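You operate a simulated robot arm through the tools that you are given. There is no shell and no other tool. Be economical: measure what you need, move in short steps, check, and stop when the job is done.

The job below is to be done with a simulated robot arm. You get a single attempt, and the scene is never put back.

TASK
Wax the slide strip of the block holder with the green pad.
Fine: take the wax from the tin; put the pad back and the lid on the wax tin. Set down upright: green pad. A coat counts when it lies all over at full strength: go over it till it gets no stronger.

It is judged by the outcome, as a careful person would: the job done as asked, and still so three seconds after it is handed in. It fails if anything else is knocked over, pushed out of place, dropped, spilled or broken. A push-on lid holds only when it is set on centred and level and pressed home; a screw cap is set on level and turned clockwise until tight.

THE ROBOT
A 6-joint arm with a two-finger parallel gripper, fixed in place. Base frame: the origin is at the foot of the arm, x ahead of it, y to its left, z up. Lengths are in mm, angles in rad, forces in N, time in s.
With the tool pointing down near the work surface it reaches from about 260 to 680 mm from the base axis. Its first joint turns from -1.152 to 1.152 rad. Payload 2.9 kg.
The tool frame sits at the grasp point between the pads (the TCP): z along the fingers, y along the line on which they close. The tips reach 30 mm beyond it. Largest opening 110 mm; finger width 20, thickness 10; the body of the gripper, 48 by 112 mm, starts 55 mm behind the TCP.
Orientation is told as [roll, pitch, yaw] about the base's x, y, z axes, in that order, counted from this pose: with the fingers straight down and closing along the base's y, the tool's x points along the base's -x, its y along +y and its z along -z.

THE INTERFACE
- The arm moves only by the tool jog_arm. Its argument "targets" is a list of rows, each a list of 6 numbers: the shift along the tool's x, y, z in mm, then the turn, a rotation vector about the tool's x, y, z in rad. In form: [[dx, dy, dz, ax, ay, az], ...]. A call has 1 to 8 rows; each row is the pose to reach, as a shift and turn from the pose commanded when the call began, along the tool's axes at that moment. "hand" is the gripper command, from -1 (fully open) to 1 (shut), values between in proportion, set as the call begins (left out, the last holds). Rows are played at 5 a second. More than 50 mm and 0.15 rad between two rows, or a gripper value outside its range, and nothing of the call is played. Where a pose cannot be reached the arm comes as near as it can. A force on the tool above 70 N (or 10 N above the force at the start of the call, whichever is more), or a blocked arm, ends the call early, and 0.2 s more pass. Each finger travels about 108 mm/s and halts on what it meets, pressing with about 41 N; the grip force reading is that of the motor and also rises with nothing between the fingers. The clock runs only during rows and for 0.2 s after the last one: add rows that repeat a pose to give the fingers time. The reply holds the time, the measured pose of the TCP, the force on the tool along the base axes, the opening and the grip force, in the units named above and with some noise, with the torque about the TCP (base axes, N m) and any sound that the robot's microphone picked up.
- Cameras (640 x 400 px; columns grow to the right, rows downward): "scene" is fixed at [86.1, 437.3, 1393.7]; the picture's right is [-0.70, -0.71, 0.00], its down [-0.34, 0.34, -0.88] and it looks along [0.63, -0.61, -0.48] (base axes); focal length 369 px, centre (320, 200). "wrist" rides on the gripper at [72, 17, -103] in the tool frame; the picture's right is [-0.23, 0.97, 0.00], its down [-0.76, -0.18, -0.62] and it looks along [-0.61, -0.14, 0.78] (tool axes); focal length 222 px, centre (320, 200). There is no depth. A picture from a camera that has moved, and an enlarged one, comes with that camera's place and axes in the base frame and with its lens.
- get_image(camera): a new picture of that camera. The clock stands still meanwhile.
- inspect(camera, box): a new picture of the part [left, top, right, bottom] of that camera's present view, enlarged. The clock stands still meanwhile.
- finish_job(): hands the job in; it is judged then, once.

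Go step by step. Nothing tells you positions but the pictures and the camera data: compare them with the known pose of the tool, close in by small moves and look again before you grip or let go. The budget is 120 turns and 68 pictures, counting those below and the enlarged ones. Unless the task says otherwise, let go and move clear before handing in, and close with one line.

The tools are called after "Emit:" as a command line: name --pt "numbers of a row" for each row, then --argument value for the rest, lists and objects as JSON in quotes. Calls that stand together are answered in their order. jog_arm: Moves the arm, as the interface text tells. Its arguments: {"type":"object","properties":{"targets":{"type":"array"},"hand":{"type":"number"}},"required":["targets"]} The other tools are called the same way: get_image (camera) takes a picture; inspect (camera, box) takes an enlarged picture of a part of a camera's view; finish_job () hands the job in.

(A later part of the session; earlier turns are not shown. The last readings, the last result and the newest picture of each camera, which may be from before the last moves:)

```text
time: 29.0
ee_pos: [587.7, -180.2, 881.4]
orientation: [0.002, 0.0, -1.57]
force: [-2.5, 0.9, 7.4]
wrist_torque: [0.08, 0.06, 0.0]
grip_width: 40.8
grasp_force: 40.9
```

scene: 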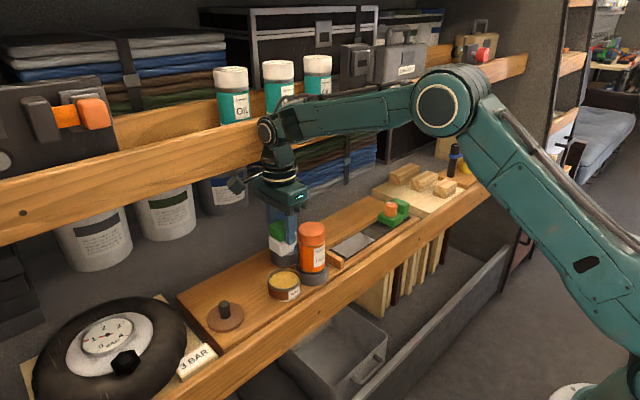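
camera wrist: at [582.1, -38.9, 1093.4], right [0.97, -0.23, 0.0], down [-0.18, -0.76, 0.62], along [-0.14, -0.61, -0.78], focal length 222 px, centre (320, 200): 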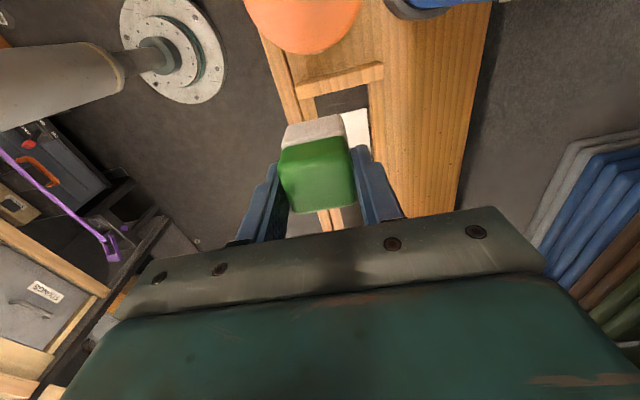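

In contact at about 7 N. First strokes are along the middle lane, then I'll check.

Emit:
jog_arm --pt "11 0 0.5 0 0 0" --pt "22 0 0.5 0 0 0" --pt "33 0 0.5 0 0 0" --pt "20 0 0.5 0 0 0" --pt "5 0 0.5 0 0 0" --pt "-10 0 0.5 0 0 0" --pt "-22 0 0.5 0 0 0" --pt "-33 0 0.5 0 0 0"

Emit:
inspect --camera "scene" --box '[320, 195, 420, 265]'

```text
time: 30.8
ee_pos: [587.4, -212.8, 880.3]
orientation: [0.001, -0.002, -1.57]
force: [0.4, 6.6, 20.6]
wrist_torque: [0.45, -0.03, -0.03]
grip_width: 40.7
grasp_force: 40.8
```

```text
5.71 times, centred on (370, 230) of scene
camera zoom: at [85.7, 437.6, 1393.6], right [-0.7, -0.71, 0.0], down [-0.34, 0.34, -0.88], along [0.63, -0.61, -0.48], focal length 2110 px, centre (34, 29)
```

zoom: 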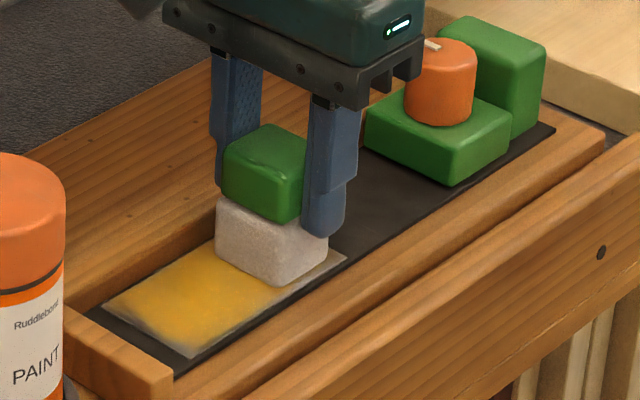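

The wax shows yellow, so the patch is the right target. I'll now cover the -x lane and go slightly past both ends.

Emit:
jog_arm --pt "-7 0 0 0 0 0" --pt "-7 -5 0 0 0 0" --pt "8 -5 0 0 0 0" --pt "23 -5 0 0 0 0" --pt "38 -5 0 0 0 0" --pt "53 -5 0 0 0 0" --pt "65 -5 0 0 0 0" --pt "73 -5 0 0 0 0"

Emit:
jog_arm --pt "0 5 0 0 0 0" --pt "0 9 0 0 0 0" --pt "-16 9 0 0 0 0" --pt "-32 9 0 0 0 0" --pt "-48 9 0 0 0 0" --pt "-64 9 0 0 0 0" --pt "-80 9 0 0 0 0" --pt "-80 4 0 0 0 0"

Emit:
inspect --camera "scene" --box '[320, 195, 420, 265]'

```text
time: 32.6
ee_pos: [582.8, -139.2, 881.6]
orientation: [0.003, -0.002, -1.572]
force: [0.2, -8.0, 22.4]
wrist_torque: [-0.41, 0.06, 0.03]
grip_width: 40.9
grasp_force: 40.1
```

```text
time: 34.4
ee_pos: [588.3, -220.1, 881.7]
orientation: [0.004, -0.001, -1.573]
force: [6.3, -1.1, 16.3]
wrist_torque: [0.03, -0.17, -0.04]
grip_width: 40.7
grasp_force: 41.0
```

```text
5.71 times, centred on (370, 230) of scene
camera zoom: at [86.0, 437.4, 1393.7], right [-0.7, -0.71, 0.0], down [-0.34, 0.34, -0.88], along [0.63, -0.61, -0.48], focal length 2110 px, centre (34, 29)
```

zoom: 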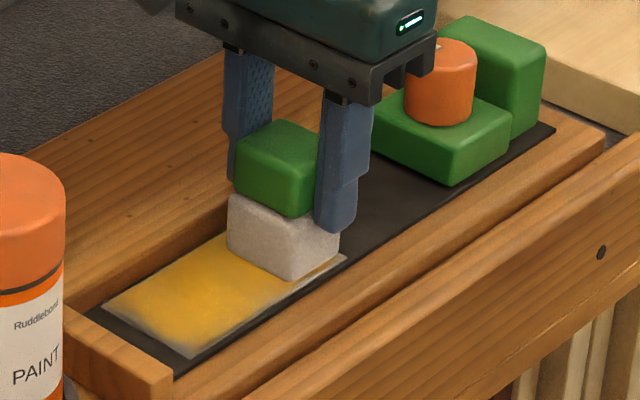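

The middle is coated but the edges, especially the -x edge and the +y end, are still thin. I'll run the perimeter a bit wider.

Emit:
jog_arm --pt "-5 -4 0 0 0 0" --pt "-5 -9 0 0 0 0" --pt "11 -9 0 0 0 0" --pt "27 -9 0 0 0 0" --pt "43 -9 0 0 0 0" --pt "59 -9 0 0 0 0" --pt "75 -9 0 0 0 0" --pt "86 -9 0 0 0 0"

Emit:
jog_arm --pt "0 7 0 0 0 0" --pt "0 15 0 0 0 0" --pt "-16 15 0 0 0 0" --pt "-32 15 0 0 0 0" --pt "-48 15 0 0 0 0" --pt "-64 15 0 0 0 0" --pt "-80 15 0 0 0 0" --pt "-92 15 0 0 0 0"

Emit:
jog_arm --pt "0 -7 0 0 0 0" --pt "0 -14 0 0 0 0" --pt "15 -10 -15 0 0 0" --pt "15 -10 -50 0 0 0" --pt "0 -50 -60 0 0 0" --pt "0 -95 -60 0 0 0"

Emit:
inspect --camera "scene" --box '[320, 195, 420, 265]'

Emit:
get_image --camera "wrist"

```text
time: 36.2
ee_pos: [578.4, -133.6, 881.6]
orientation: [0.001, 0.0, -1.571]
force: [-0.7, -5.7, 16.1]
wrist_torque: [-0.35, -0.03, 0.01]
grip_width: 40.9
grasp_force: 40.9
```

```text
time: 38.0
ee_pos: [592.9, -224.4, 880.3]
orientation: [0.002, -0.001, -1.57]
force: [1.0, 5.9, 17.5]
wrist_torque: [0.31, 0.02, -0.06]
grip_width: 41.0
grasp_force: 41.0
```

```text
time: 39.4
ee_pos: [498.1, -225.6, 940.3]
orientation: [-0.001, -0.001, -1.57]
force: [0.4, 0.8, -0.7]
wrist_torque: [0.01, 0.01, 0.0]
grip_width: 40.6
grasp_force: 40.9
```

```text
5.71 times, centred on (370, 230) of scene
camera zoom: at [86.1, 437.3, 1393.7], right [-0.7, -0.71, 0.0], down [-0.34, 0.34, -0.88], along [0.63, -0.61, -0.48], focal length 2110 px, centre (34, 29)
```

zoom: 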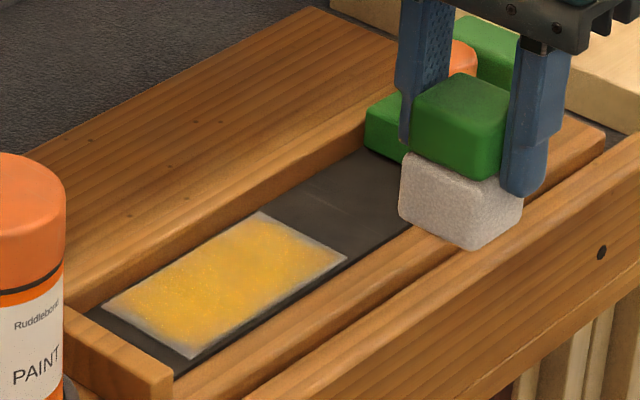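

```text
20 pictures are left
camera wrist: at [514.0, -152.8, 1043.7], right [0.97, -0.23, 0.0], down [-0.18, -0.76, 0.62], along [-0.14, -0.61, -0.78], focal length 222 px, centre (320, 200)
```

wrist: 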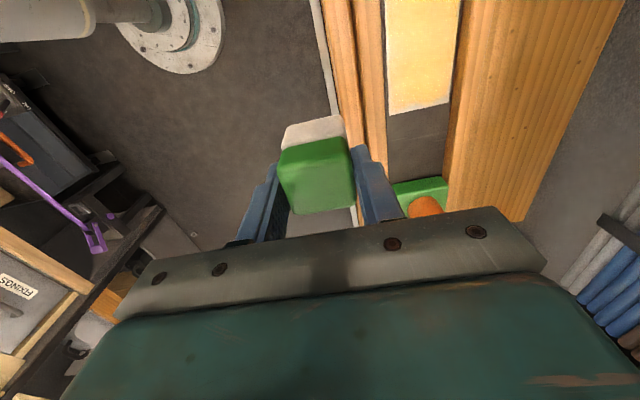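

The coat is good in the middle, with a grey rim about 3 mm wide at the ends and the -x edge. I'll go around the rim further out.

Emit:
jog_arm --pt "0 40 0 0 0 0" --pt "-3 79 10 0 0 0" --pt "-3 79 45 0 0 0" --pt "-3 79 60 0 0 0" --pt "10 78 60 0 0 0" --pt "25 78 60 0 0 0" --pt "40 78 60 0 0 0" --pt "55 78 60 0 0 0"

Emit:
jog_arm --pt "14 0 0 0 0 0" --pt "28 0 0 0 0 0" --pt "40 0 0 0 0 0" --pt "40 6 0 0 0 0" --pt "40 12 0 0 0 0" --pt "40 19 0 0 0 0" --pt "26 19 0 0 0 0" --pt "12 19 0 0 0 0"

Emit:
jog_arm --pt "-14 0 0 0 0 0" --pt "-28 0 0 0 0 0" --pt "-42 0 0 0 0 0" --pt "-56 0 0 0 0 0" --pt "-69 0 0 0 0 0" --pt "-69 -7 0 0 0 0" --pt "-69 -14 0 0 0 0" --pt "-69 -19 0 0 0 0"

Emit:
jog_arm --pt "10 5 -20 0 0 0" --pt "10 0 -60 0 0 0" --pt "10 -40 -90 0 0 0" --pt "40 -78 -110 0 0 0"

Emit:
inspect --camera "scene" --box '[325, 205, 395, 260]'

Emit:
inspect --camera "wrist" --box '[350, 0, 510, 150]'

```text
time: 41.2
ee_pos: [574.2, -171.8, 882.7]
orientation: [0.002, -0.002, -1.571]
force: [-0.4, -1.5, 3.1]
wrist_torque: [-0.13, -0.05, -0.01]
grip_width: 41.0
grasp_force: 40.8
```

```text
time: 43.0
ee_pos: [594.9, -157.1, 881.0]
orientation: [0.002, 0.001, -1.57]
force: [-0.1, 2.6, 9.2]
wrist_torque: [0.13, 0.02, -0.05]
grip_width: 40.8
grasp_force: 40.8
```

```text
time: 44.8
ee_pos: [574.5, -227.0, 880.3]
orientation: [0.0, 0.0, -1.57]
force: [3.5, -0.3, 6.3]
wrist_torque: [-0.04, -0.14, 0.04]
grip_width: 40.9
grasp_force: 40.8
```

```text
refused: row 4 steps farther than a row can; nothing moved
```

```text
7.27 times, centred on (360, 232) of scene
camera zoom: at [86.0, 437.4, 1393.7], right [-0.7, -0.71, 0.0], down [-0.34, 0.34, -0.88], along [0.63, -0.61, -0.48], focal length 2685 px, centre (29, -36)
```

zoom: 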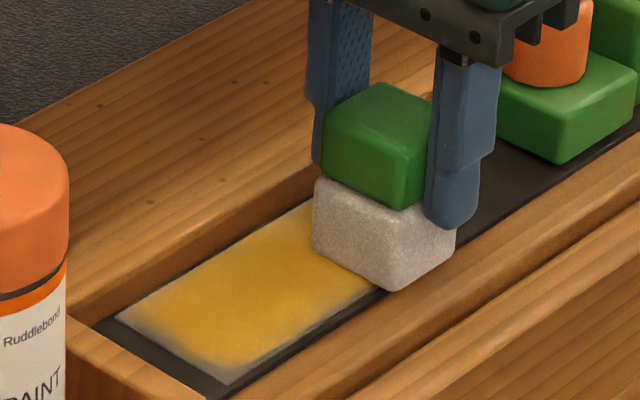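

```text
2.67 times, centred on (430, 75) of wrist
camera zoom: at [592.0, -155.3, 984.2], right [0.97, -0.23, 0.0], down [-0.18, -0.76, 0.62], along [-0.14, -0.61, -0.78], focal length 592 px, centre (27, 533)
```

zoom: 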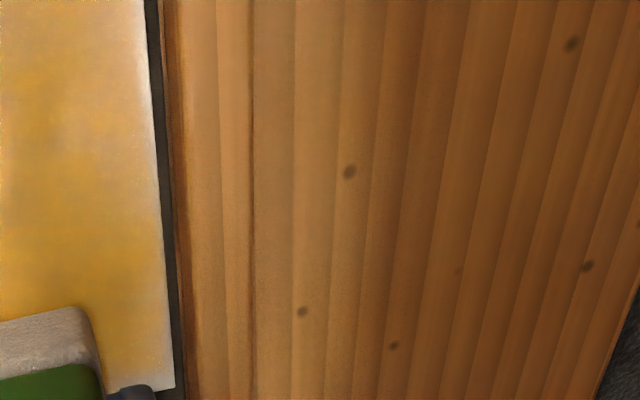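

The coat is still patchy and the rim incomplete, so the pad is probably running dry. I'll go back around for fresh wax.

Emit:
jog_arm --pt "0 0 -40 0 0 0" --pt "0 -30 -75 0 0 0" --pt "0 -74 -95 0 0 0" --pt "45 -74 -105 0 0 0" --pt "90 -74 -105 0 0 0" --pt "135 -74 -105 0 0 0" --pt "180 -74 -105 0 0 0" --pt "225 -74 -105 0 0 0"

Emit:
jog_arm --pt "45 0 0 0 0 0" --pt "55.6 0 0 0 0 0" --pt "55.6 45 0 0 0 0" --pt "55.6 83.5 0 0 0 0" --pt "55.6 83.5 40 0 0 0" --pt "55.6 83.5 60 0 0 0" --pt "55.6 83.5 60 0 0 0"

Emit:
inspect --camera "scene" --box '[256, 240, 320, 300]'

```text
time: 46.6
ee_pos: [500.6, -0.5, 983.5]
orientation: [0.0, 0.0, -1.572]
force: [0.2, 0.3, 0.2]
wrist_torque: [-0.03, 0.02, 0.02]
grip_width: 40.9
grasp_force: 40.6
```

```text
time: 48.2
ee_pos: [584.8, 53.1, 925.1]
orientation: [0.0, 0.001, -1.571]
force: [0.0, 0.1, -0.8]
wrist_torque: [0.02, 0.0, 0.0]
grip_width: 40.9
grasp_force: 41.3
```

```text
6.67 times, centred on (288, 270) of scene
camera zoom: at [86.1, 437.3, 1393.7], right [-0.7, -0.71, 0.0], down [-0.34, 0.34, -0.88], along [0.63, -0.61, -0.48], focal length 2462 px, centre (533, -267)
```

zoom: 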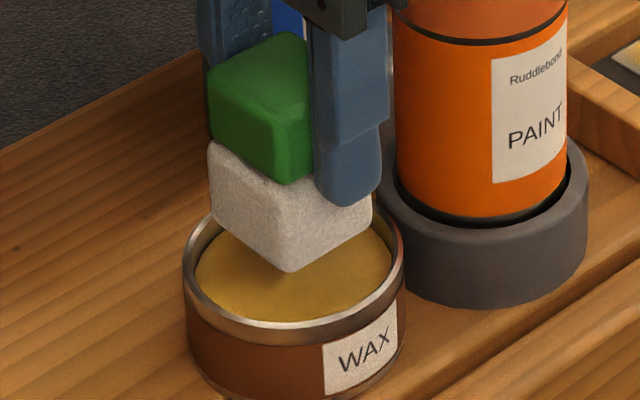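

It's aligned as before, so I'll dip again gently.

Emit:
jog_arm --pt "0 0 8 0 0 0" --pt "0 0 14 0 0 0" --pt "0 0 17 0 0 0" --pt "0 0 19.5 0 0 0" --pt "1.5 0 20 0 0 0" --pt "-1.5 0 20 0 0 0" --pt "0 0 20 0 0 0"

Emit:
jog_arm --pt "0 0 -20 0 0 0" --pt "0 0 -50 0 0 0" --pt "0 0 -76 0 0 0" --pt "0 -45 -76 0 0 0" --pt "0 -86 -76 0 0 0" --pt "-45 -86 -76 0 0 0" --pt "-90 -86 -76 0 0 0" --pt "-135 -86 -76 0 0 0"

```text
time: 49.8
ee_pos: [585.7, 52.9, 905.5]
orientation: [-0.001, -0.001, -1.571]
force: [0.2, -1.3, 3.9]
wrist_torque: [-0.12, 0.03, 0.02]
grip_width: 40.9
grasp_force: 41.0
```

```text
time: 51.6
ee_pos: [499.6, -81.7, 980.4]
orientation: [-0.001, -0.001, -1.57]
force: [0.2, 0.1, -0.7]
wrist_torque: [0.01, -0.01, 0.01]
grip_width: 41.2
grasp_force: 41.0
```

Fresh wax taken. Back over the strip I'll start along the -x lane from the +y end.

Emit:
jog_arm --pt "-40 0 0 0 0 0" --pt "-48 40 10 0 0 0" --pt "-48 77 40 0 0 0" --pt "-48 77 80 0 0 0" --pt "-48 77 96 0 0 0" --pt "-48 77 100.5 0 0 0" --pt "-48 83 100.5 0 0 0" --pt "-48 89 100.5 0 0 0"

Emit:
jog_arm --pt "0 8 0 0 0 0" --pt "0 0 0 0 0 0" --pt "0 -12 0 0 0 0" --pt "-15 -12 0 0 0 0" --pt "-30 -12 0 0 0 0" --pt "-45 -12 0 0 0 0" --pt "-60 -12 0 0 0 0" --pt "-75 -12 0 0 0 0"

Emit:
jog_arm --pt "-15 0 0 0 0 0" --pt "-27 0 0 0 0 0" --pt "-27 11 0 0 0 0" --pt "-27 21 0 0 0 0" --pt "-12 21 0 0 0 0" --pt "3 21 0 0 0 0" --pt "18 21 0 0 0 0" --pt "33 21 0 0 0 0"

Emit:
jog_arm --pt "15 0 0 0 0 0" --pt "30 0 0 0 0 0" --pt "41 0 0 0 0 0" --pt "41 -10 0 0 0 0" --pt "26 -10 0 0 0 0" --pt "11 -10 0 0 0 0" --pt "-4 -10 0 0 0 0" --pt "-19 -10 0 0 0 0"

```text
time: 53.4
ee_pos: [587.6, -129.7, 880.6]
orientation: [0.0, -0.001, -1.568]
force: [-1.1, -1.4, 1.8]
wrist_torque: [-0.04, -0.01, -0.01]
grip_width: 40.7
grasp_force: 40.7
```

```text
time: 55.2
ee_pos: [576.5, -204.9, 880.5]
orientation: [-0.001, 0.001, -1.571]
force: [-0.9, 0.3, 0.5]
wrist_torque: [-0.01, -0.02, 0.02]
grip_width: 41.2
grasp_force: 41.3
```

```text
time: 57.0
ee_pos: [597.3, -171.0, 881.2]
orientation: [-0.002, -0.001, -1.57]
force: [-0.2, -1.1, 0.7]
wrist_torque: [-0.02, -0.05, -0.01]
grip_width: 41.2
grasp_force: 41.0
```

```text
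time: 58.8
ee_pos: [586.6, -191.3, 881.2]
orientation: [0.0, 0.001, -1.571]
force: [0.2, -0.2, -0.8]
wrist_torque: [0.0, 0.03, -0.04]
grip_width: 40.7
grasp_force: 40.5
```

The force is about zero, as the pad has pushed up slightly in the grip. I'll lower until there is pressure and keep stroking.

Emit:
jog_arm --pt "0 0 1 0 0 0" --pt "0 0 2 0 0 0" --pt "0 0 2 0 0 0"

Emit:
inspect --camera "scene" --box '[325, 205, 395, 260]'

```text
time: 59.6
ee_pos: [587.1, -191.9, 880.1]
orientation: [0.002, -0.002, -1.573]
force: [-5.0, -1.4, 15.9]
wrist_torque: [-0.06, 0.41, -0.01]
grip_width: 40.8
grasp_force: 40.7
```

```text
7.27 times, centred on (360, 232) of scene
camera zoom: at [85.7, 437.4, 1393.7], right [-0.7, -0.71, 0.0], down [-0.34, 0.34, -0.88], along [0.63, -0.61, -0.48], focal length 2685 px, centre (29, -36)
```

zoom: 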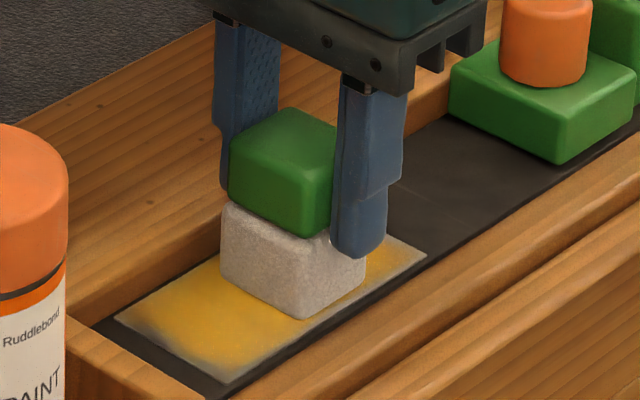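

Now at 16 N. Measured against the pad, the strip centre is x about 584 with the ends reached at y -141 and -204, so I'll run full loops with slight overshoot.

Emit:
jog_arm --pt "0 -6 0.3 0 0 0" --pt "0 -13 0.3 0 0 0" --pt "15 -13 0.3 0 0 0" --pt "30 -13 0.3 0 0 0" --pt "45 -13 0.3 0 0 0" --pt "61 -13 0.3 0 0 0" --pt "61 -3 0.3 0 0 0" --pt "61 7 0.3 0 0 0"

Emit:
jog_arm --pt "-14 0 0 0 0 0" --pt "-28 0 0 0 0 0" --pt "-42 0 0 0 0 0" --pt "-56 0 0 0 0 0" --pt "-70 0 0 0 0 0" --pt "-85 0 0 0 0 0" --pt "-85 -10 0 0 0 0" --pt "-85 -20 0 0 0 0"

Emit:
jog_arm --pt "15 0 0 0 0 0" --pt "30 0 0 0 0 0" --pt "45 0 0 0 0 0" --pt "60 0 0 0 0 0" --pt "73 0 0 0 0 0" --pt "85 0 0 0 0 0" --pt "85 7 0 0 0 0" --pt "85 14 0 0 0 0"

Emit:
inspect --camera "scene" --box '[325, 205, 395, 260]'

```text
time: 61.4
ee_pos: [594.1, -129.6, 879.9]
orientation: [0.001, 0.0, -1.57]
force: [-10.8, 2.4, 28.2]
wrist_torque: [0.11, 0.49, -0.01]
grip_width: 41.0
grasp_force: 40.4
```

```text
time: 63.2
ee_pos: [575.3, -216.5, 879.8]
orientation: [0.004, -0.005, -1.573]
force: [7.5, -1.0, 20.4]
wrist_torque: [0.03, -0.33, -0.03]
grip_width: 40.9
grasp_force: 41.0
```

```text
time: 65.0
ee_pos: [587.5, -128.1, 879.4]
orientation: [-0.001, 0.0, -1.569]
force: [-9.9, 1.4, 26.6]
wrist_torque: [0.06, 0.37, -0.02]
grip_width: 40.9
grasp_force: 40.5
```

```text
7.27 times, centred on (360, 232) of scene
camera zoom: at [85.3, 437.5, 1393.7], right [-0.7, -0.71, 0.0], down [-0.34, 0.34, -0.88], along [0.63, -0.61, -0.48], focal length 2685 px, centre (29, -36)
```

zoom: 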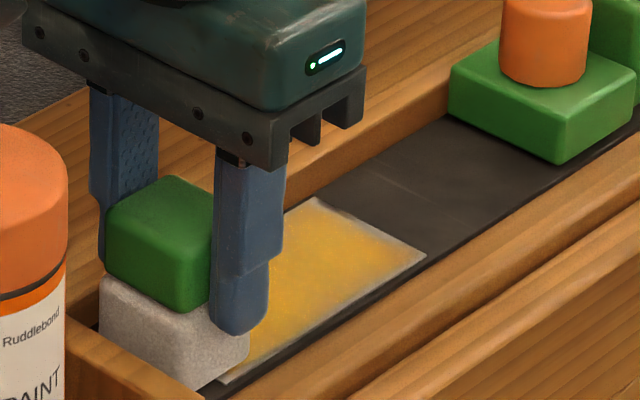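

The coat is stronger now, with a thin rim remaining at the -y end and the -x edge. I'll do more passes concentrating there.

Emit:
jog_arm --pt "-15 0 0 0 0 0" --pt "-30 0 0 0 0 0" --pt "-45 0 0 0 0 0" --pt "-60 0 0 0 0 0" --pt "-75 0 0 0 0 0" --pt "-94 0 0 0 0 0" --pt "-94 8 0 0 0 0" --pt "-94 -2 0 0 0 0"

Emit:
jog_arm --pt "0 -7 0 0 0 0" --pt "0 -14 0 0 0 0" --pt "12 -14 0 0 0 0" --pt "26 -14 0 0 0 0" --pt "40 -14 0 0 0 0" --pt "54 -14 0 0 0 0" --pt "68 -14 0 0 0 0" --pt "82 -14 0 0 0 0"

Emit:
jog_arm --pt "14 0 0 0 0 0" --pt "14 9 0 0 0 0" --pt "14 18 0 0 0 0" --pt "14 24 0 0 0 0" --pt "0 24 0 0 0 0" --pt "-15 24 0 0 0 0" --pt "-30 24 0 0 0 0" --pt "-45 24 0 0 0 0"

Emit:
jog_arm --pt "-12 0 0 0 0 0" --pt "-24 0 0 0 0 0" --pt "-37 0 0 0 0 0" --pt "-37 -8 0 0 0 0" --pt "-37 -16 0 0 0 0" --pt "-37 -24 0 0 0 0" --pt "-20 -20 -20 0 0 0" --pt "-20 -20 -60 0 0 0"

Emit:
jog_arm --pt "0 -40 -20 0 0 0" --pt "40 -65 -40 0 0 0" --pt "75 -65 -40 0 0 0"

Emit:
inspect --camera "wrist" --box '[350, 30, 510, 210]'

Emit:
inspect --camera "scene" --box '[325, 205, 395, 260]'

```text
time: 66.8
ee_pos: [586.6, -223.2, 879.8]
orientation: [0.004, -0.001, -1.57]
force: [6.9, -1.6, 17.0]
wrist_torque: [0.04, -0.13, 0.0]
grip_width: 40.8
grasp_force: 41.5
```

```text
time: 68.6
ee_pos: [573.4, -141.1, 879.5]
orientation: [0.004, -0.002, -1.57]
force: [-0.3, -7.5, 24.1]
wrist_torque: [-0.37, 0.02, -0.02]
grip_width: 40.9
grasp_force: 40.7
```

```text
time: 70.4
ee_pos: [596.1, -185.5, 879.5]
orientation: [0.002, -0.001, -1.571]
force: [0.1, 6.2, 19.1]
wrist_torque: [0.38, 0.01, -0.05]
grip_width: 40.8
grasp_force: 41.2
```

```text
time: 72.2
ee_pos: [574.0, -205.5, 938.2]
orientation: [-0.002, 0.0, -1.57]
force: [0.7, 0.0, -0.9]
wrist_torque: [-0.02, -0.03, -0.03]
grip_width: 41.0
grasp_force: 41.0
```

```text
refused: row 2 steps farther than a row can; nothing moved
```

```text
2.22 times, centred on (430, 120) of wrist
camera zoom: at [592.4, -134.2, 1040.8], right [0.97, -0.23, 0.0], down [-0.18, -0.76, 0.62], along [-0.14, -0.61, -0.78], focal length 494 px, centre (76, 378)
```

zoom: 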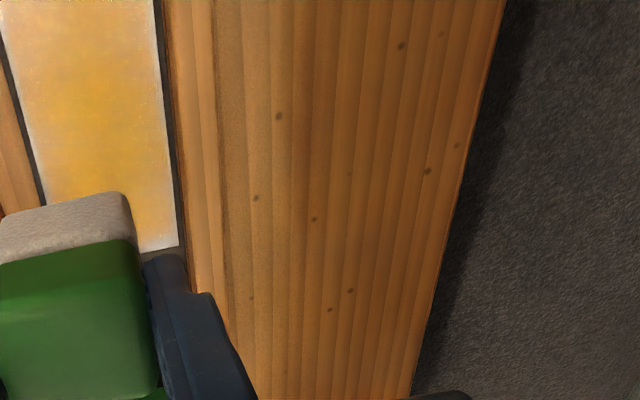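

```text
7.27 times, centred on (360, 232) of scene
camera zoom: at [86.1, 437.3, 1393.7], right [-0.7, -0.71, 0.0], down [-0.34, 0.34, -0.88], along [0.63, -0.61, -0.48], focal length 2685 px, centre (29, -36)
```

zoom: 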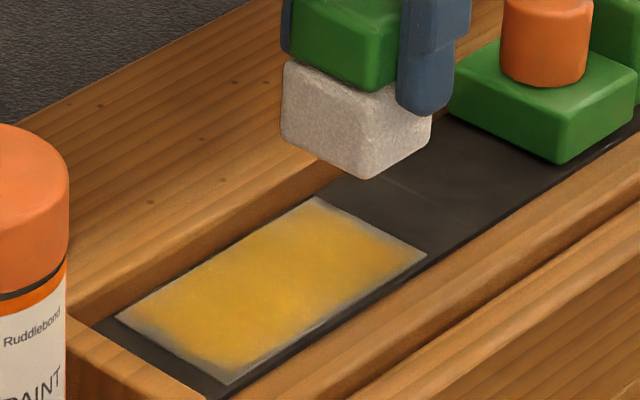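

The coat now looks even, with a thin pale rim that may just be the edge of its texture. To be sure it gets no stronger, I'll take wax once more and repeat the full loops, comparing afterward.

Emit:
jog_arm --pt "0 -30 -30 0 0 0" --pt "0 -74 -43 0 0 0" --pt "45 -74 -43 0 0 0" --pt "90 -74 -43 0 0 0" --pt "135 -74 -43 0 0 0" --pt "180 -74 -43 0 0 0" --pt "225 -74 -43 0 0 0" --pt "258.6 -74 -43 0 0 0"

Emit:
jog_arm --pt "0 45 0 0 0 0" --pt "0 84 0 0 0 0" --pt "0 84 35 0 0 0" --pt "0 84 60 0 0 0" --pt "0 84 70 0 0 0" --pt "0 84 74 0 0 0" --pt "0 84 76 0 0 0" --pt "0 84 76 0 0 0"

Emit:
jog_arm --pt "0 0 1 0 0 0" --pt "2 0 1.5 0 0 0" --pt "-2 0 1.5 0 0 0" --pt "0 0 1.5 0 0 0"

```text
time: 74.0
ee_pos: [500.5, 53.0, 981.1]
orientation: [-0.001, 0.001, -1.571]
force: [-0.4, -0.2, -1.1]
wrist_torque: [-0.05, 0.03, 0.01]
grip_width: 40.8
grasp_force: 40.7
```

```text
time: 75.8
ee_pos: [585.9, 51.0, 904.8]
orientation: [0.0, 0.0, -1.572]
force: [0.5, -0.2, -1.4]
wrist_torque: [0.0, -0.03, -0.01]
grip_width: 40.8
grasp_force: 41.0
```

```text
time: 76.8
ee_pos: [584.9, 51.1, 904.2]
orientation: [0.0, 0.001, -1.571]
force: [-0.8, -1.3, 1.9]
wrist_torque: [-0.05, -0.06, 0.03]
grip_width: 41.0
grasp_force: 41.5
```

Just touching the wax. I'll press slightly more, then return to the strip.

Emit:
jog_arm --pt "1 0 1 0 0 0" --pt "2.5 0 2 0 0 0" --pt "0 0 2 0 0 0" --pt "2 0 2 0 0 0"

Emit:
jog_arm --pt "2 0 -20 0 0 0" --pt "2 0 -60 0 0 0" --pt "2 -20 -78 0 0 0" --pt "0 -60 -78 0 0 0" --pt "0 -85 -78 0 0 0" --pt "-45 -85 -78 0 0 0" --pt "-90 -85 -78 0 0 0" --pt "-135 -85 -78 0 0 0"

```text
time: 77.8
ee_pos: [586.3, 53.3, 904.5]
orientation: [0.003, 0.0, -1.572]
force: [-2.0, -3.7, 27.2]
wrist_torque: [-0.23, 0.25, 0.1]
grip_width: 41.1
grasp_force: 40.6
```

```text
time: 79.6
ee_pos: [500.3, -80.8, 980.0]
orientation: [-0.001, -0.001, -1.571]
force: [0.1, 0.1, -1.1]
wrist_torque: [0.03, -0.02, 0.02]
grip_width: 40.8
grasp_force: 41.5
```

Back to the +y end of the strip, lowering to contact.

Emit:
jog_arm --pt "-40 0 0 0 0 0" --pt "-47 40 15 0 0 0" --pt "-47 73 45 0 0 0" --pt "-47 73 80 0 0 0" --pt "-47 73 97 0 0 0" --pt "-47 73 100 0 0 0" --pt "-47 73 102 0 0 0" --pt "-47 73 102 0 0 0"

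```text
time: 81.4
ee_pos: [573.3, -128.2, 879.7]
orientation: [0.002, 0.0, -1.571]
force: [-4.5, 0.7, 13.5]
wrist_torque: [0.02, 0.15, 0.0]
grip_width: 40.9
grasp_force: 40.9
```

Contact at 13 N. I'll run full perimeter loops plus the middle, slightly firmer and slower.

Emit:
jog_arm --pt "0 0 0.5 0 0 0" --pt "0 9 0.5 0 0 0" --pt "0 18 0.5 0 0 0" --pt "0 25 0.5 0 0 0" --pt "-14 25 0.5 0 0 0" --pt "-28 25 0.5 0 0 0" --pt "-42 25 0.5 0 0 0" --pt "-56 25 0.5 0 0 0"

Emit:
jog_arm --pt "-14 0 0 0 0 0" --pt "-28 0 0 0 0 0" --pt "-40 0 0 0 0 0" --pt "-40 -9 0 0 0 0" --pt "-40 -18 0 0 0 0" --pt "-40 -26 0 0 0 0" --pt "-26 -26 0 0 0 0" --pt "-12 -26 0 0 0 0"

Emit:
jog_arm --pt "14 0 0 0 0 0" --pt "28 0 0 0 0 0" --pt "42 0 0 0 0 0" --pt "56 0 0 0 0 0" --pt "69 0 0 0 0 0" --pt "69 9 0 0 0 0" --pt "69 14 0 0 0 0" --pt "55 14 0 0 0 0"

Emit:
jog_arm --pt "-14 0 0 0 0 0" --pt "-28 0 0 0 0 0" --pt "-42 0 0 0 0 0" --pt "-56 0 0 0 0 0" --pt "-70 0 0 0 0 0" --pt "-82 0 0 0 0 0" --pt "-82 -10 -20 0 0 0" --pt "-82 -10 -60 0 0 0"

Emit:
inspect --camera "scene" --box '[325, 205, 395, 260]'

```text
time: 83.2
ee_pos: [599.6, -183.6, 878.9]
orientation: [0.002, -0.001, -1.57]
force: [0.6, 6.0, 18.8]
wrist_torque: [0.3, -0.13, 0.01]
grip_width: 41.0
grasp_force: 41.5
```

```text
time: 85.0
ee_pos: [572.5, -197.2, 879.4]
orientation: [0.001, -0.001, -1.573]
force: [-0.5, -7.5, 21.3]
wrist_torque: [-0.37, -0.05, -0.01]
grip_width: 40.8
grasp_force: 41.1
```

```text
time: 86.8
ee_pos: [588.4, -139.5, 878.2]
orientation: [0.004, 0.002, -1.567]
force: [1.6, 8.3, 20.3]
wrist_torque: [0.38, 0.05, -0.05]
grip_width: 40.9
grasp_force: 41.4
```

```text
time: 88.6
ee_pos: [576.9, -223.5, 936.9]
orientation: [-0.002, 0.0, -1.574]
force: [-0.1, 0.0, -1.3]
wrist_torque: [-0.02, -0.03, 0.01]
grip_width: 41.2
grasp_force: 41.3
```

```text
7.27 times, centred on (360, 232) of scene
camera zoom: at [86.1, 437.3, 1393.7], right [-0.7, -0.71, 0.0], down [-0.34, 0.34, -0.88], along [0.63, -0.61, -0.48], focal length 2685 px, centre (29, -36)
```

zoom: 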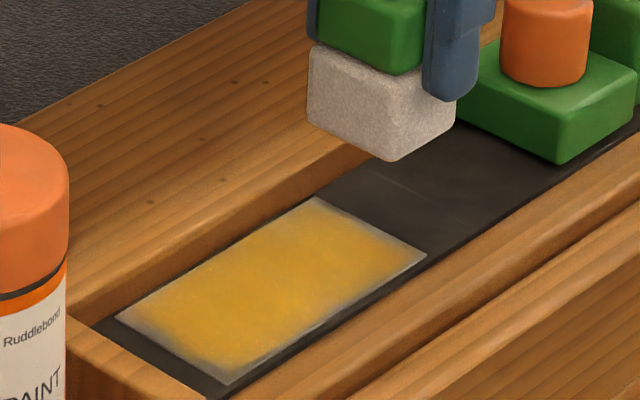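

The look is unchanged from before the extra wax, so it has saturated. As one last check on the +y/-x corner I'll rub slightly further out there and see if anything changes.

Emit:
jog_arm --pt "40 -5 0 0 0 0" --pt "80 -8 0 0 0 0" --pt "98 -8 20 0 0 0" --pt "98 -8 50 0 0 0" --pt "98 -8 59.5 0 0 0" --pt "94 -2 59.5 0 0 0" --pt "99 3 59.5 0 0 0" --pt "94 8 59.5 0 0 0"

Emit:
jog_arm --pt "5 0 0 0 0 0" --pt "5 -8 0 0 0 0" --pt "5 -16 0 0 0 0" --pt "-10 -17 0 0 0 0" --pt "-25 -17 0 0 0 0" --pt "-40 -17 0 0 0 0" --pt "-40 -12 -25 0 0 0" --pt "-80 -12 -50 0 0 0"

Emit:
inspect --camera "scene" --box '[325, 205, 395, 260]'

```text
time: 90.4
ee_pos: [584.6, -128.7, 879.4]
orientation: [0.001, 0.0, -1.568]
force: [-2.2, 4.6, 11.4]
wrist_torque: [0.09, 0.12, 0.01]
grip_width: 41.0
grasp_force: 41.0
```

```text
time: 92.2
ee_pos: [573.0, -209.1, 928.0]
orientation: [-0.001, 0.0, -1.571]
force: [1.1, 0.0, -0.8]
wrist_torque: [-0.01, -0.01, 0.01]
grip_width: 41.0
grasp_force: 40.7
```

```text
7.27 times, centred on (360, 232) of scene
camera zoom: at [86.0, 437.4, 1393.7], right [-0.7, -0.71, 0.0], down [-0.34, 0.34, -0.88], along [0.63, -0.61, -0.48], focal length 2685 px, centre (29, -36)
```

zoom: 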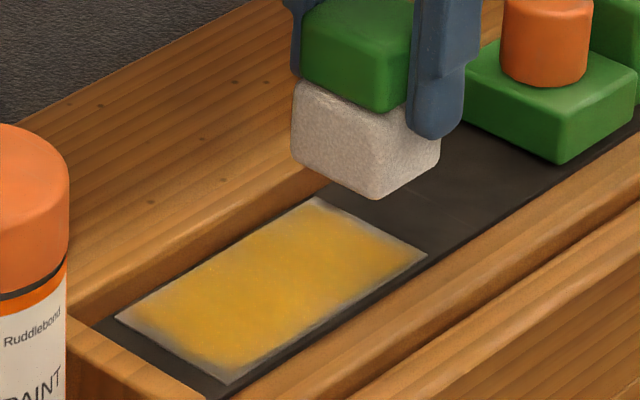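

No further change, so the coat is complete. Now I'll take the pad back to its spot at (584.6, 122.7), going around the can again.

Emit:
jog_arm --pt "0 -30 -30 0 0 0" --pt "0 -73 -53 0 0 0" --pt "45 -73 -53 0 0 0" --pt "90 -73 -53 0 0 0" --pt "135 -73 -53 0 0 0" --pt "180 -73 -53 0 0 0" --pt "225 -73 -53 0 0 0" --pt "270 -73 -53 0 0 0"

Emit:
jog_arm --pt "45 0 0 0 0 0" --pt "62 0 0 0 0 0" --pt "62 45 10 0 0 0" --pt "62 84.6 20 0 0 0" --pt "62 84.6 60 0 0 0" --pt "62 84.6 80 0 0 0" --pt "62 84.6 80 0 0 0"

Emit:
inspect --camera "scene" --box '[190, 230, 318, 330]'

```text
time: 94.0
ee_pos: [500.0, 59.3, 981.6]
orientation: [0.0, 0.001, -1.572]
force: [0.1, 0.6, -0.1]
wrist_torque: [0.02, 0.01, -0.02]
grip_width: 40.7
grasp_force: 40.6
```

```text
time: 95.6
ee_pos: [585.5, 122.3, 900.0]
orientation: [0.0, 0.001, -1.57]
force: [0.0, -0.3, -0.5]
wrist_torque: [0.0, -0.02, 0.02]
grip_width: 40.9
grasp_force: 41.1
```

```text
4.00 times, centred on (254, 280) of scene
camera zoom: at [86.1, 437.3, 1393.7], right [-0.7, -0.71, 0.0], down [-0.34, 0.34, -0.88], along [0.63, -0.61, -0.48], focal length 1477 px, centre (584, -120)
```

zoom: 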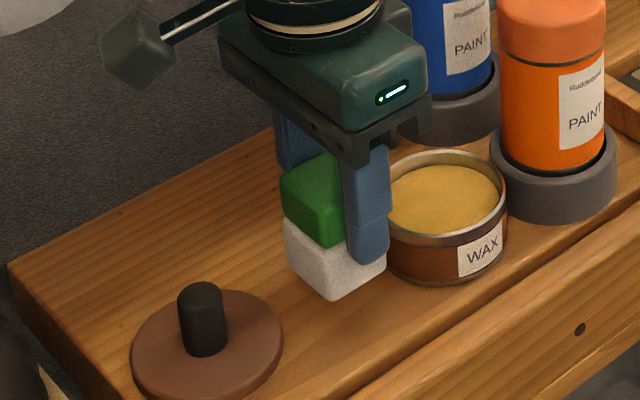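

The pad is over its home spot, so I'll lower it slowly to contact.

Emit:
jog_arm --pt "0 0 10 0 0 0" --pt "0 0 17 0 0 0" --pt "0 0 20 0 0 0" --pt "0 0 21.5 0 0 0" --pt "0 0 23 0 0 0" --pt "0 0 23 0 0 0"

```text
time: 97.0
ee_pos: [584.4, 121.3, 877.6]
orientation: [-0.001, 0.001, -1.571]
force: [0.7, 1.2, -1.3]
wrist_torque: [-0.02, 0.02, 0.01]
grip_width: 40.8
grasp_force: 40.8
```

Emit:
jog_arm --pt "0 0 1 0 0 0" --pt "0 0 2 0 0 0" --pt "0 0 2 0 0 0"

```text
time: 97.8
ee_pos: [584.5, 123.8, 876.3]
orientation: [0.0, 0.0, -1.57]
force: [0.4, -0.6, -0.7]
wrist_torque: [0.01, -0.01, 0.05]
grip_width: 40.8
grasp_force: 40.7
```

There's still no contact. I'll go down a little further in millimetre steps.

Emit:
jog_arm --pt "0 0 1 0 0 0" --pt "0 0 1 0 0 0"

Emit:
jog_arm --pt "0 0 1 0 0 0" --pt "0 0 1 0 0 0"

```text
time: 98.4
ee_pos: [583.9, 124.0, 875.7]
orientation: [-0.001, 0.0, -1.57]
force: [-0.6, 0.5, 2.7]
wrist_torque: [-0.01, 0.02, 0.02]
grip_width: 41.1
grasp_force: 41.4
```

```text
time: 99.0
ee_pos: [584.5, 123.1, 875.5]
orientation: [0.001, 0.001, -1.571]
force: [-3.7, -1.0, 11.7]
wrist_torque: [-0.12, 0.19, 0.0]
grip_width: 40.7
grasp_force: 40.9
```

The pad is on the board. I'll release it, rise and move over toward the lid.

Emit:
jog_arm --pt "0 0 -1 0 0 0" --pt "0 0 -1 0 0 0" --pt "0 0 -1 0 0 0" --pt "0 0 -1 0 0 0" --hand -0.3

Emit:
jog_arm --pt "0 0 -30 0 0 0" --pt "0 0 -70 0 0 0" --pt "0 0 -85 0 0 0" --pt "40 10 -85 0 0 0" --pt "73 21 -85 0 0 0" --hand -0.3

Emit:
get_image --camera "wrist"

Emit:
inspect --camera "scene" --box '[190, 230, 318, 330]'

```text
time: 100.0
ee_pos: [584.1, 122.4, 875.0]
orientation: [0.001, -0.001, -1.571]
force: [-0.4, 0.5, -0.1]
wrist_torque: [0.01, -0.01, 0.02]
grip_width: 71.6
grasp_force: 0.1
```

```text
time: 101.2
ee_pos: [605.3, 195.3, 961.6]
orientation: [-0.001, 0.0, -1.572]
force: [0.0, -0.9, 0.8]
wrist_torque: [-0.01, -0.02, 0.03]
grip_width: 71.4
grasp_force: 0.0
```

```text
9 pictures are left
camera wrist: at [622.6, 268.0, 1064.0], right [0.97, -0.23, 0.0], down [-0.18, -0.76, 0.62], along [-0.14, -0.61, -0.78], focal length 222 px, centre (320, 200)
```

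wrist: 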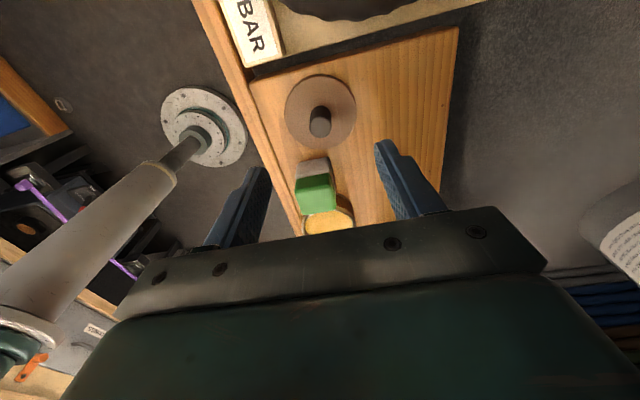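

```text
4.00 times, centred on (254, 280) of scene
camera zoom: at [86.1, 437.3, 1393.7], right [-0.7, -0.71, 0.0], down [-0.34, 0.34, -0.88], along [0.63, -0.61, -0.48], focal length 1477 px, centre (584, -120)
```

zoom: 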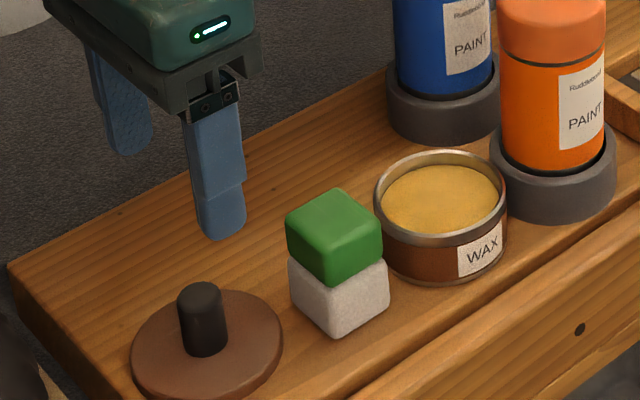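

The pad stands upright at home. I'll re-grip the lid at the very pose where I let it go, (605.5, 198.5, 869.5), to keep the same relation to the tin.

Emit:
jog_arm --pt "3.2 0.2 30 0 0 0" --pt "3.2 0.2 60 0 0 0" --pt "3.2 0.2 80 0 0 0" --pt "3.2 0.2 91 0 0 0" --pt "3.2 0.2 91 0 0 0" --hand 0.1

```text
time: 102.4
ee_pos: [604.3, 197.5, 869.5]
orientation: [0.0, 0.0, -1.57]
force: [0.8, 0.7, -0.3]
wrist_torque: [-0.01, -0.02, -0.03]
grip_width: 49.4
grasp_force: 0.1
```

Measured y is slightly low, so I'll nudge it and close on the knob.

Emit:
jog_arm --pt "0.6 0.7 0 0 0 0" --pt "0.6 0.7 0 0 0 0"

Emit:
jog_arm --pt "0 0 0 0 0 0" --pt "0 0 0 0 0 0" --pt "0 0 0 0 0 0" --hand 1

Emit:
jog_arm --pt "0 0 -15 0 0 0" --pt "0 0 -45 0 0 0" --pt "0 0 -70 0 0 0" --pt "0 0 -90 0 0 0"

```text
time: 103.0
ee_pos: [606.3, 199.8, 868.8]
orientation: [0.001, -0.001, -1.57]
force: [-0.6, 0.8, -1.3]
wrist_torque: [0.02, 0.01, 0.02]
grip_width: 49.7
grasp_force: 0.0
```

```text
time: 103.8
ee_pos: [605.9, 200.5, 868.7]
orientation: [0.001, 0.0, -1.57]
force: [0.3, 0.3, -0.8]
wrist_torque: [-0.02, 0.0, 0.0]
grip_width: 18.7
grasp_force: 40.1
```

```text
time: 104.8
ee_pos: [605.2, 199.8, 960.2]
orientation: [-0.001, 0.0, -1.572]
force: [-0.8, 0.6, -0.2]
wrist_torque: [-0.01, -0.01, -0.01]
grip_width: 18.4
grasp_force: 41.1
```

The lid is lifted. I'll carry it over the tin with the small offset corrected, to (584.1, 62.5), and check above it.

Emit:
jog_arm --pt "-45 -7 0 0 0 0" --pt "-90 -14 0 0 0 0" --pt "-137.4 -21.3 0 0 0 0" --pt "-137.4 -21.3 25 0 0 0" --pt "-137.4 -21.3 42 0 0 0" --pt "-137.4 -21.3 42 0 0 0"

Emit:
inspect --camera "scene" --box '[240, 225, 330, 300]'

```text
time: 106.2
ee_pos: [585.4, 62.8, 916.9]
orientation: [0.0, 0.001, -1.571]
force: [-0.4, -0.4, -0.8]
wrist_torque: [-0.05, -0.01, 0.0]
grip_width: 18.4
grasp_force: 41.3
```

```text
5.33 times, centred on (285, 262) of scene
camera zoom: at [86.1, 437.3, 1393.7], right [-0.7, -0.71, 0.0], down [-0.34, 0.34, -0.88], along [0.63, -0.61, -0.48], focal length 1969 px, centre (507, -133)
```

zoom: 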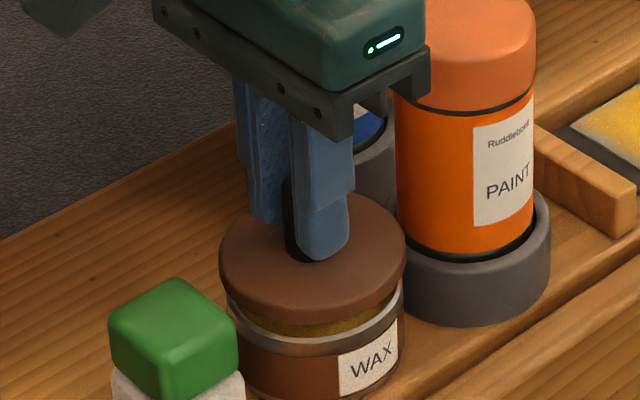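

The lid is about 1 mm toward +y relative to the first lift. I'll nudge it back and press down in small steps.

Emit:
jog_arm --pt "-1.1 -0.5 3 0 0 0" --pt "-1.1 -0.5 6 0 0 0" --pt "-1.1 -0.5 9 0 0 0" --pt "-1.1 -0.5 11 0 0 0" --pt "-1.1 -0.5 11 0 0 0"

```text
time: 107.4
ee_pos: [584.4, 61.5, 905.5]
orientation: [0.001, 0.001, -1.571]
force: [-0.1, 0.2, -0.3]
wrist_torque: [-0.01, 0.03, 0.01]
grip_width: 18.7
grasp_force: 41.1
```

Emit:
jog_arm --pt "0 0 1 0 0 0" --pt "0 0 2 0 0 0" --pt "0 0 2 0 0 0"

Emit:
inspect --camera "scene" --box '[240, 225, 330, 300]'

```text
time: 108.2
ee_pos: [585.0, 62.6, 905.8]
orientation: [0.001, 0.001, -1.571]
force: [-1.2, 2.8, 9.5]
wrist_torque: [0.0, 0.04, 0.04]
grip_width: 18.4
grasp_force: 40.8
```

```text
5.33 times, centred on (285, 262) of scene
camera zoom: at [85.9, 437.3, 1393.7], right [-0.7, -0.71, 0.0], down [-0.34, 0.34, -0.88], along [0.63, -0.61, -0.48], focal length 1969 px, centre (507, -133)
```

zoom: 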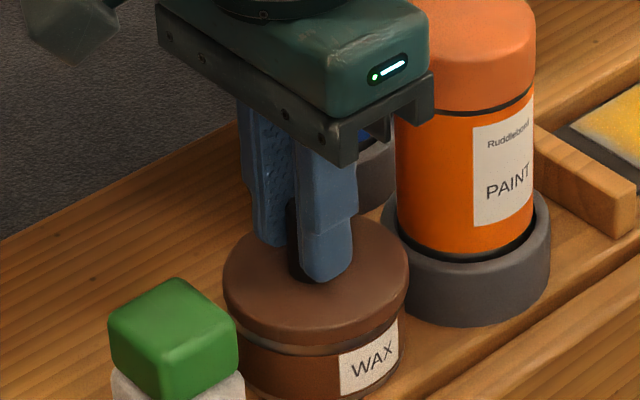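

The lid rests on the rim at 9 N, centred. I'll press it home, listening for a snap.

Emit:
jog_arm --pt "0 0 1 0 0 0" --pt "0 0 2 0 0 0" --pt "0 0 3 0 0 0" --pt "0 0 3 0 0 0"

```text
time: 109.2
ee_pos: [584.8, 60.9, 904.7]
orientation: [0.008, 0.0, -1.57]
force: [-7.7, 4.9, 37.7]
wrist_torque: [-0.1, 0.59, -0.03]
grip_width: 19.3
grasp_force: 41.0
```

Emit:
jog_arm --pt "0 0 1 0 0 0" --pt "0 0 2 0 0 0" --pt "0 0 2 0 0 0"

Emit:
inspect --camera "scene" --box '[240, 225, 330, 300]'

```text
time: 110.0
ee_pos: [585.6, 60.8, 904.1]
orientation: [0.009, 0.001, -1.57]
force: [-13.5, 4.9, 45.7]
wrist_torque: [-0.12, 0.85, -0.12]
grip_width: 19.1
grasp_force: 40.5
```

```text
5.33 times, centred on (285, 262) of scene
camera zoom: at [84.9, 437.4, 1393.7], right [-0.7, -0.71, 0.0], down [-0.34, 0.34, -0.88], along [0.63, -0.61, -0.48], focal length 1969 px, centre (507, -133)
```

zoom: 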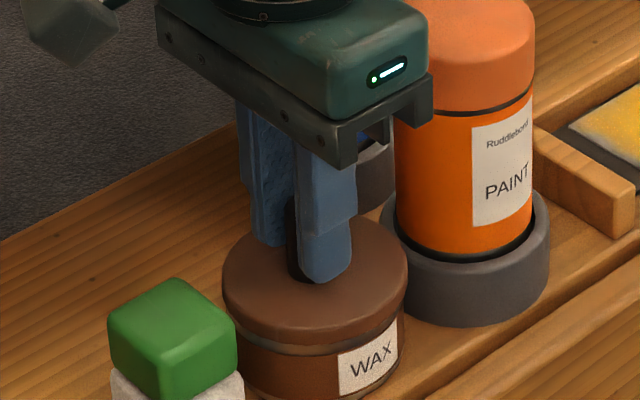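

45 N and no snap yet, with the fingers likely slipping on the knob. I'll let go, close the fingers above the knob and press straight down on its top.

Emit:
jog_arm --pt "0 0 -2 0 0 0" --pt "0 0 -4.5 0 0 0" --pt "0 0 -4.5 0 0 0"

Emit:
jog_arm --pt "0 0 0 0 0 0" --pt "0 0 0 0 0 0" --pt "0 0 -20 0 0 0" --pt "0 0 -45 0 0 0" --pt "0 0 -55 0 0 0" --hand 0.1

Emit:
jog_arm --pt "0 0 0 0 0 0" --pt "0 0 0 0 0 0" --pt "0 0 0 0 0 0" --hand 1

Emit:
get_image --camera "wrist"

Emit:
inspect --camera "scene" --box '[255, 220, 319, 290]'

```text
time: 110.8
ee_pos: [583.7, 61.1, 903.7]
orientation: [0.002, -0.001, -1.571]
force: [2.3, 6.5, 17.8]
wrist_torque: [0.1, -0.1, 0.06]
grip_width: 18.3
grasp_force: 41.8
```

```text
time: 112.0
ee_pos: [584.3, 61.1, 957.9]
orientation: [-0.001, -0.001, -1.57]
force: [-0.6, 0.8, -0.6]
wrist_torque: [0.03, -0.02, -0.03]
grip_width: 49.4
grasp_force: 0.0
heard: snap
```

```text
time: 112.8
ee_pos: [584.5, 60.3, 958.3]
orientation: [0.0, -0.001, -1.569]
force: [0.0, 0.4, -0.5]
wrist_torque: [-0.02, 0.03, 0.02]
grip_width: 0.1
grasp_force: 37.3
```

```text
4 pictures are left
camera wrist: at [601.6, 133.5, 1061.6], right [0.97, -0.23, 0.0], down [-0.18, -0.76, 0.62], along [-0.14, -0.61, -0.78], focal length 222 px, centre (320, 200)
```

wrist: 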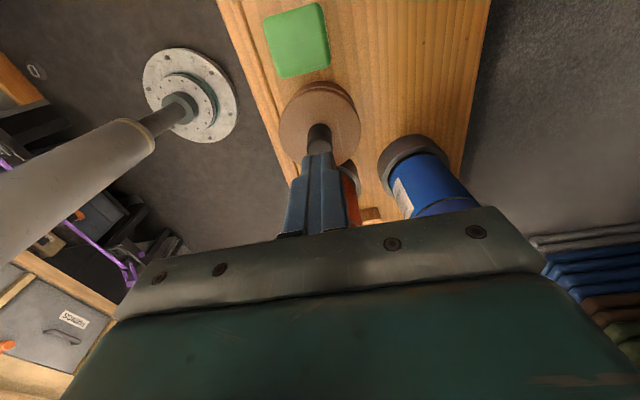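

```text
5.71 times, centred on (287, 255) of scene
camera zoom: at [86.1, 437.3, 1393.7], right [-0.7, -0.71, 0.0], down [-0.34, 0.34, -0.88], along [0.63, -0.61, -0.48], focal length 2110 px, centre (509, -114)
```

zoom: 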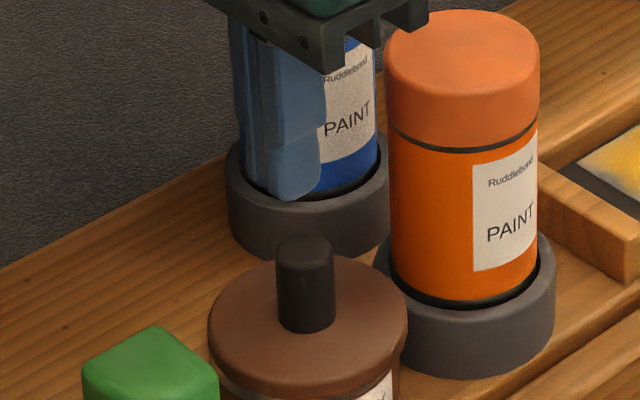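

A snap was heard as I let go and the lid looks level. To be certain, I'll shift about 5 mm to sit over the knob and press down on its top.

Emit:
jog_arm --pt "-5 0 0 0 0 0" --pt "-5 0 8 0 0 0" --pt "-5 0 12 0 0 0" --pt "-5 0 15 0 0 0" --pt "-5 0 17 0 0 0" --pt "-5 0 19 0 0 0"

```text
time: 114.2
ee_pos: [583.7, 55.4, 939.6]
orientation: [0.001, 0.0, -1.571]
force: [0.5, 0.4, -0.4]
wrist_torque: [-0.01, 0.01, -0.02]
grip_width: 0.2
grasp_force: 37.6
```

Emit:
jog_arm --pt "0 0 1.5 0 0 0" --pt "0 0 3 0 0 0" --pt "0 0 4.5 0 0 0" --pt "0 0 6 0 0 0"

Emit:
inspect --camera "scene" --box '[245, 235, 325, 300]'

```text
time: 115.2
ee_pos: [585.2, 56.3, 934.0]
orientation: [-0.002, 0.002, -1.572]
force: [0.0, 0.8, 0.1]
wrist_torque: [-0.02, -0.01, 0.0]
grip_width: 0.0
grasp_force: 37.1
```

```text
6.15 times, centred on (285, 268) of scene
camera zoom: at [86.1, 437.3, 1393.7], right [-0.7, -0.71, 0.0], down [-0.34, 0.34, -0.88], along [0.63, -0.61, -0.48], focal length 2272 px, centre (535, -215)
```

zoom: 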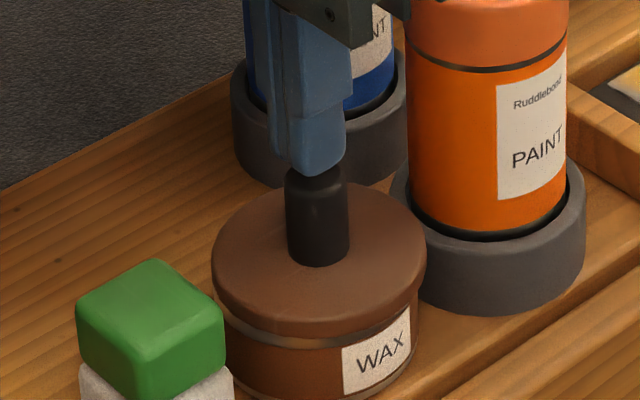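

The tip is right above the knob. I'll continue down to contact and press.

Emit:
jog_arm --pt "-1.5 0 1.5 0 0 0" --pt "-1.5 0 3 0 0 0" --pt "-1.5 0 4.5 0 0 0" --pt "-1.5 0 6 0 0 0" --pt "-1.5 0 6 0 0 0"

```text
time: 116.4
ee_pos: [585.0, 54.6, 928.3]
orientation: [0.001, 0.001, -1.571]
force: [0.1, 0.7, 1.3]
wrist_torque: [-0.02, -0.03, -0.03]
grip_width: 0.0
grasp_force: 37.8
```

Emit:
jog_arm --pt "0 0 1 0 0 0" --pt "0 0 2 0 0 0" --pt "0 0 3 0 0 0" --pt "0 0 3 0 0 0"

```text
time: 117.4
ee_pos: [584.2, 55.2, 926.5]
orientation: [0.003, 0.0, -1.571]
force: [-10.8, -0.8, 31.3]
wrist_torque: [-0.13, 0.22, 0.21]
grip_width: 0.4
grasp_force: 37.5
```

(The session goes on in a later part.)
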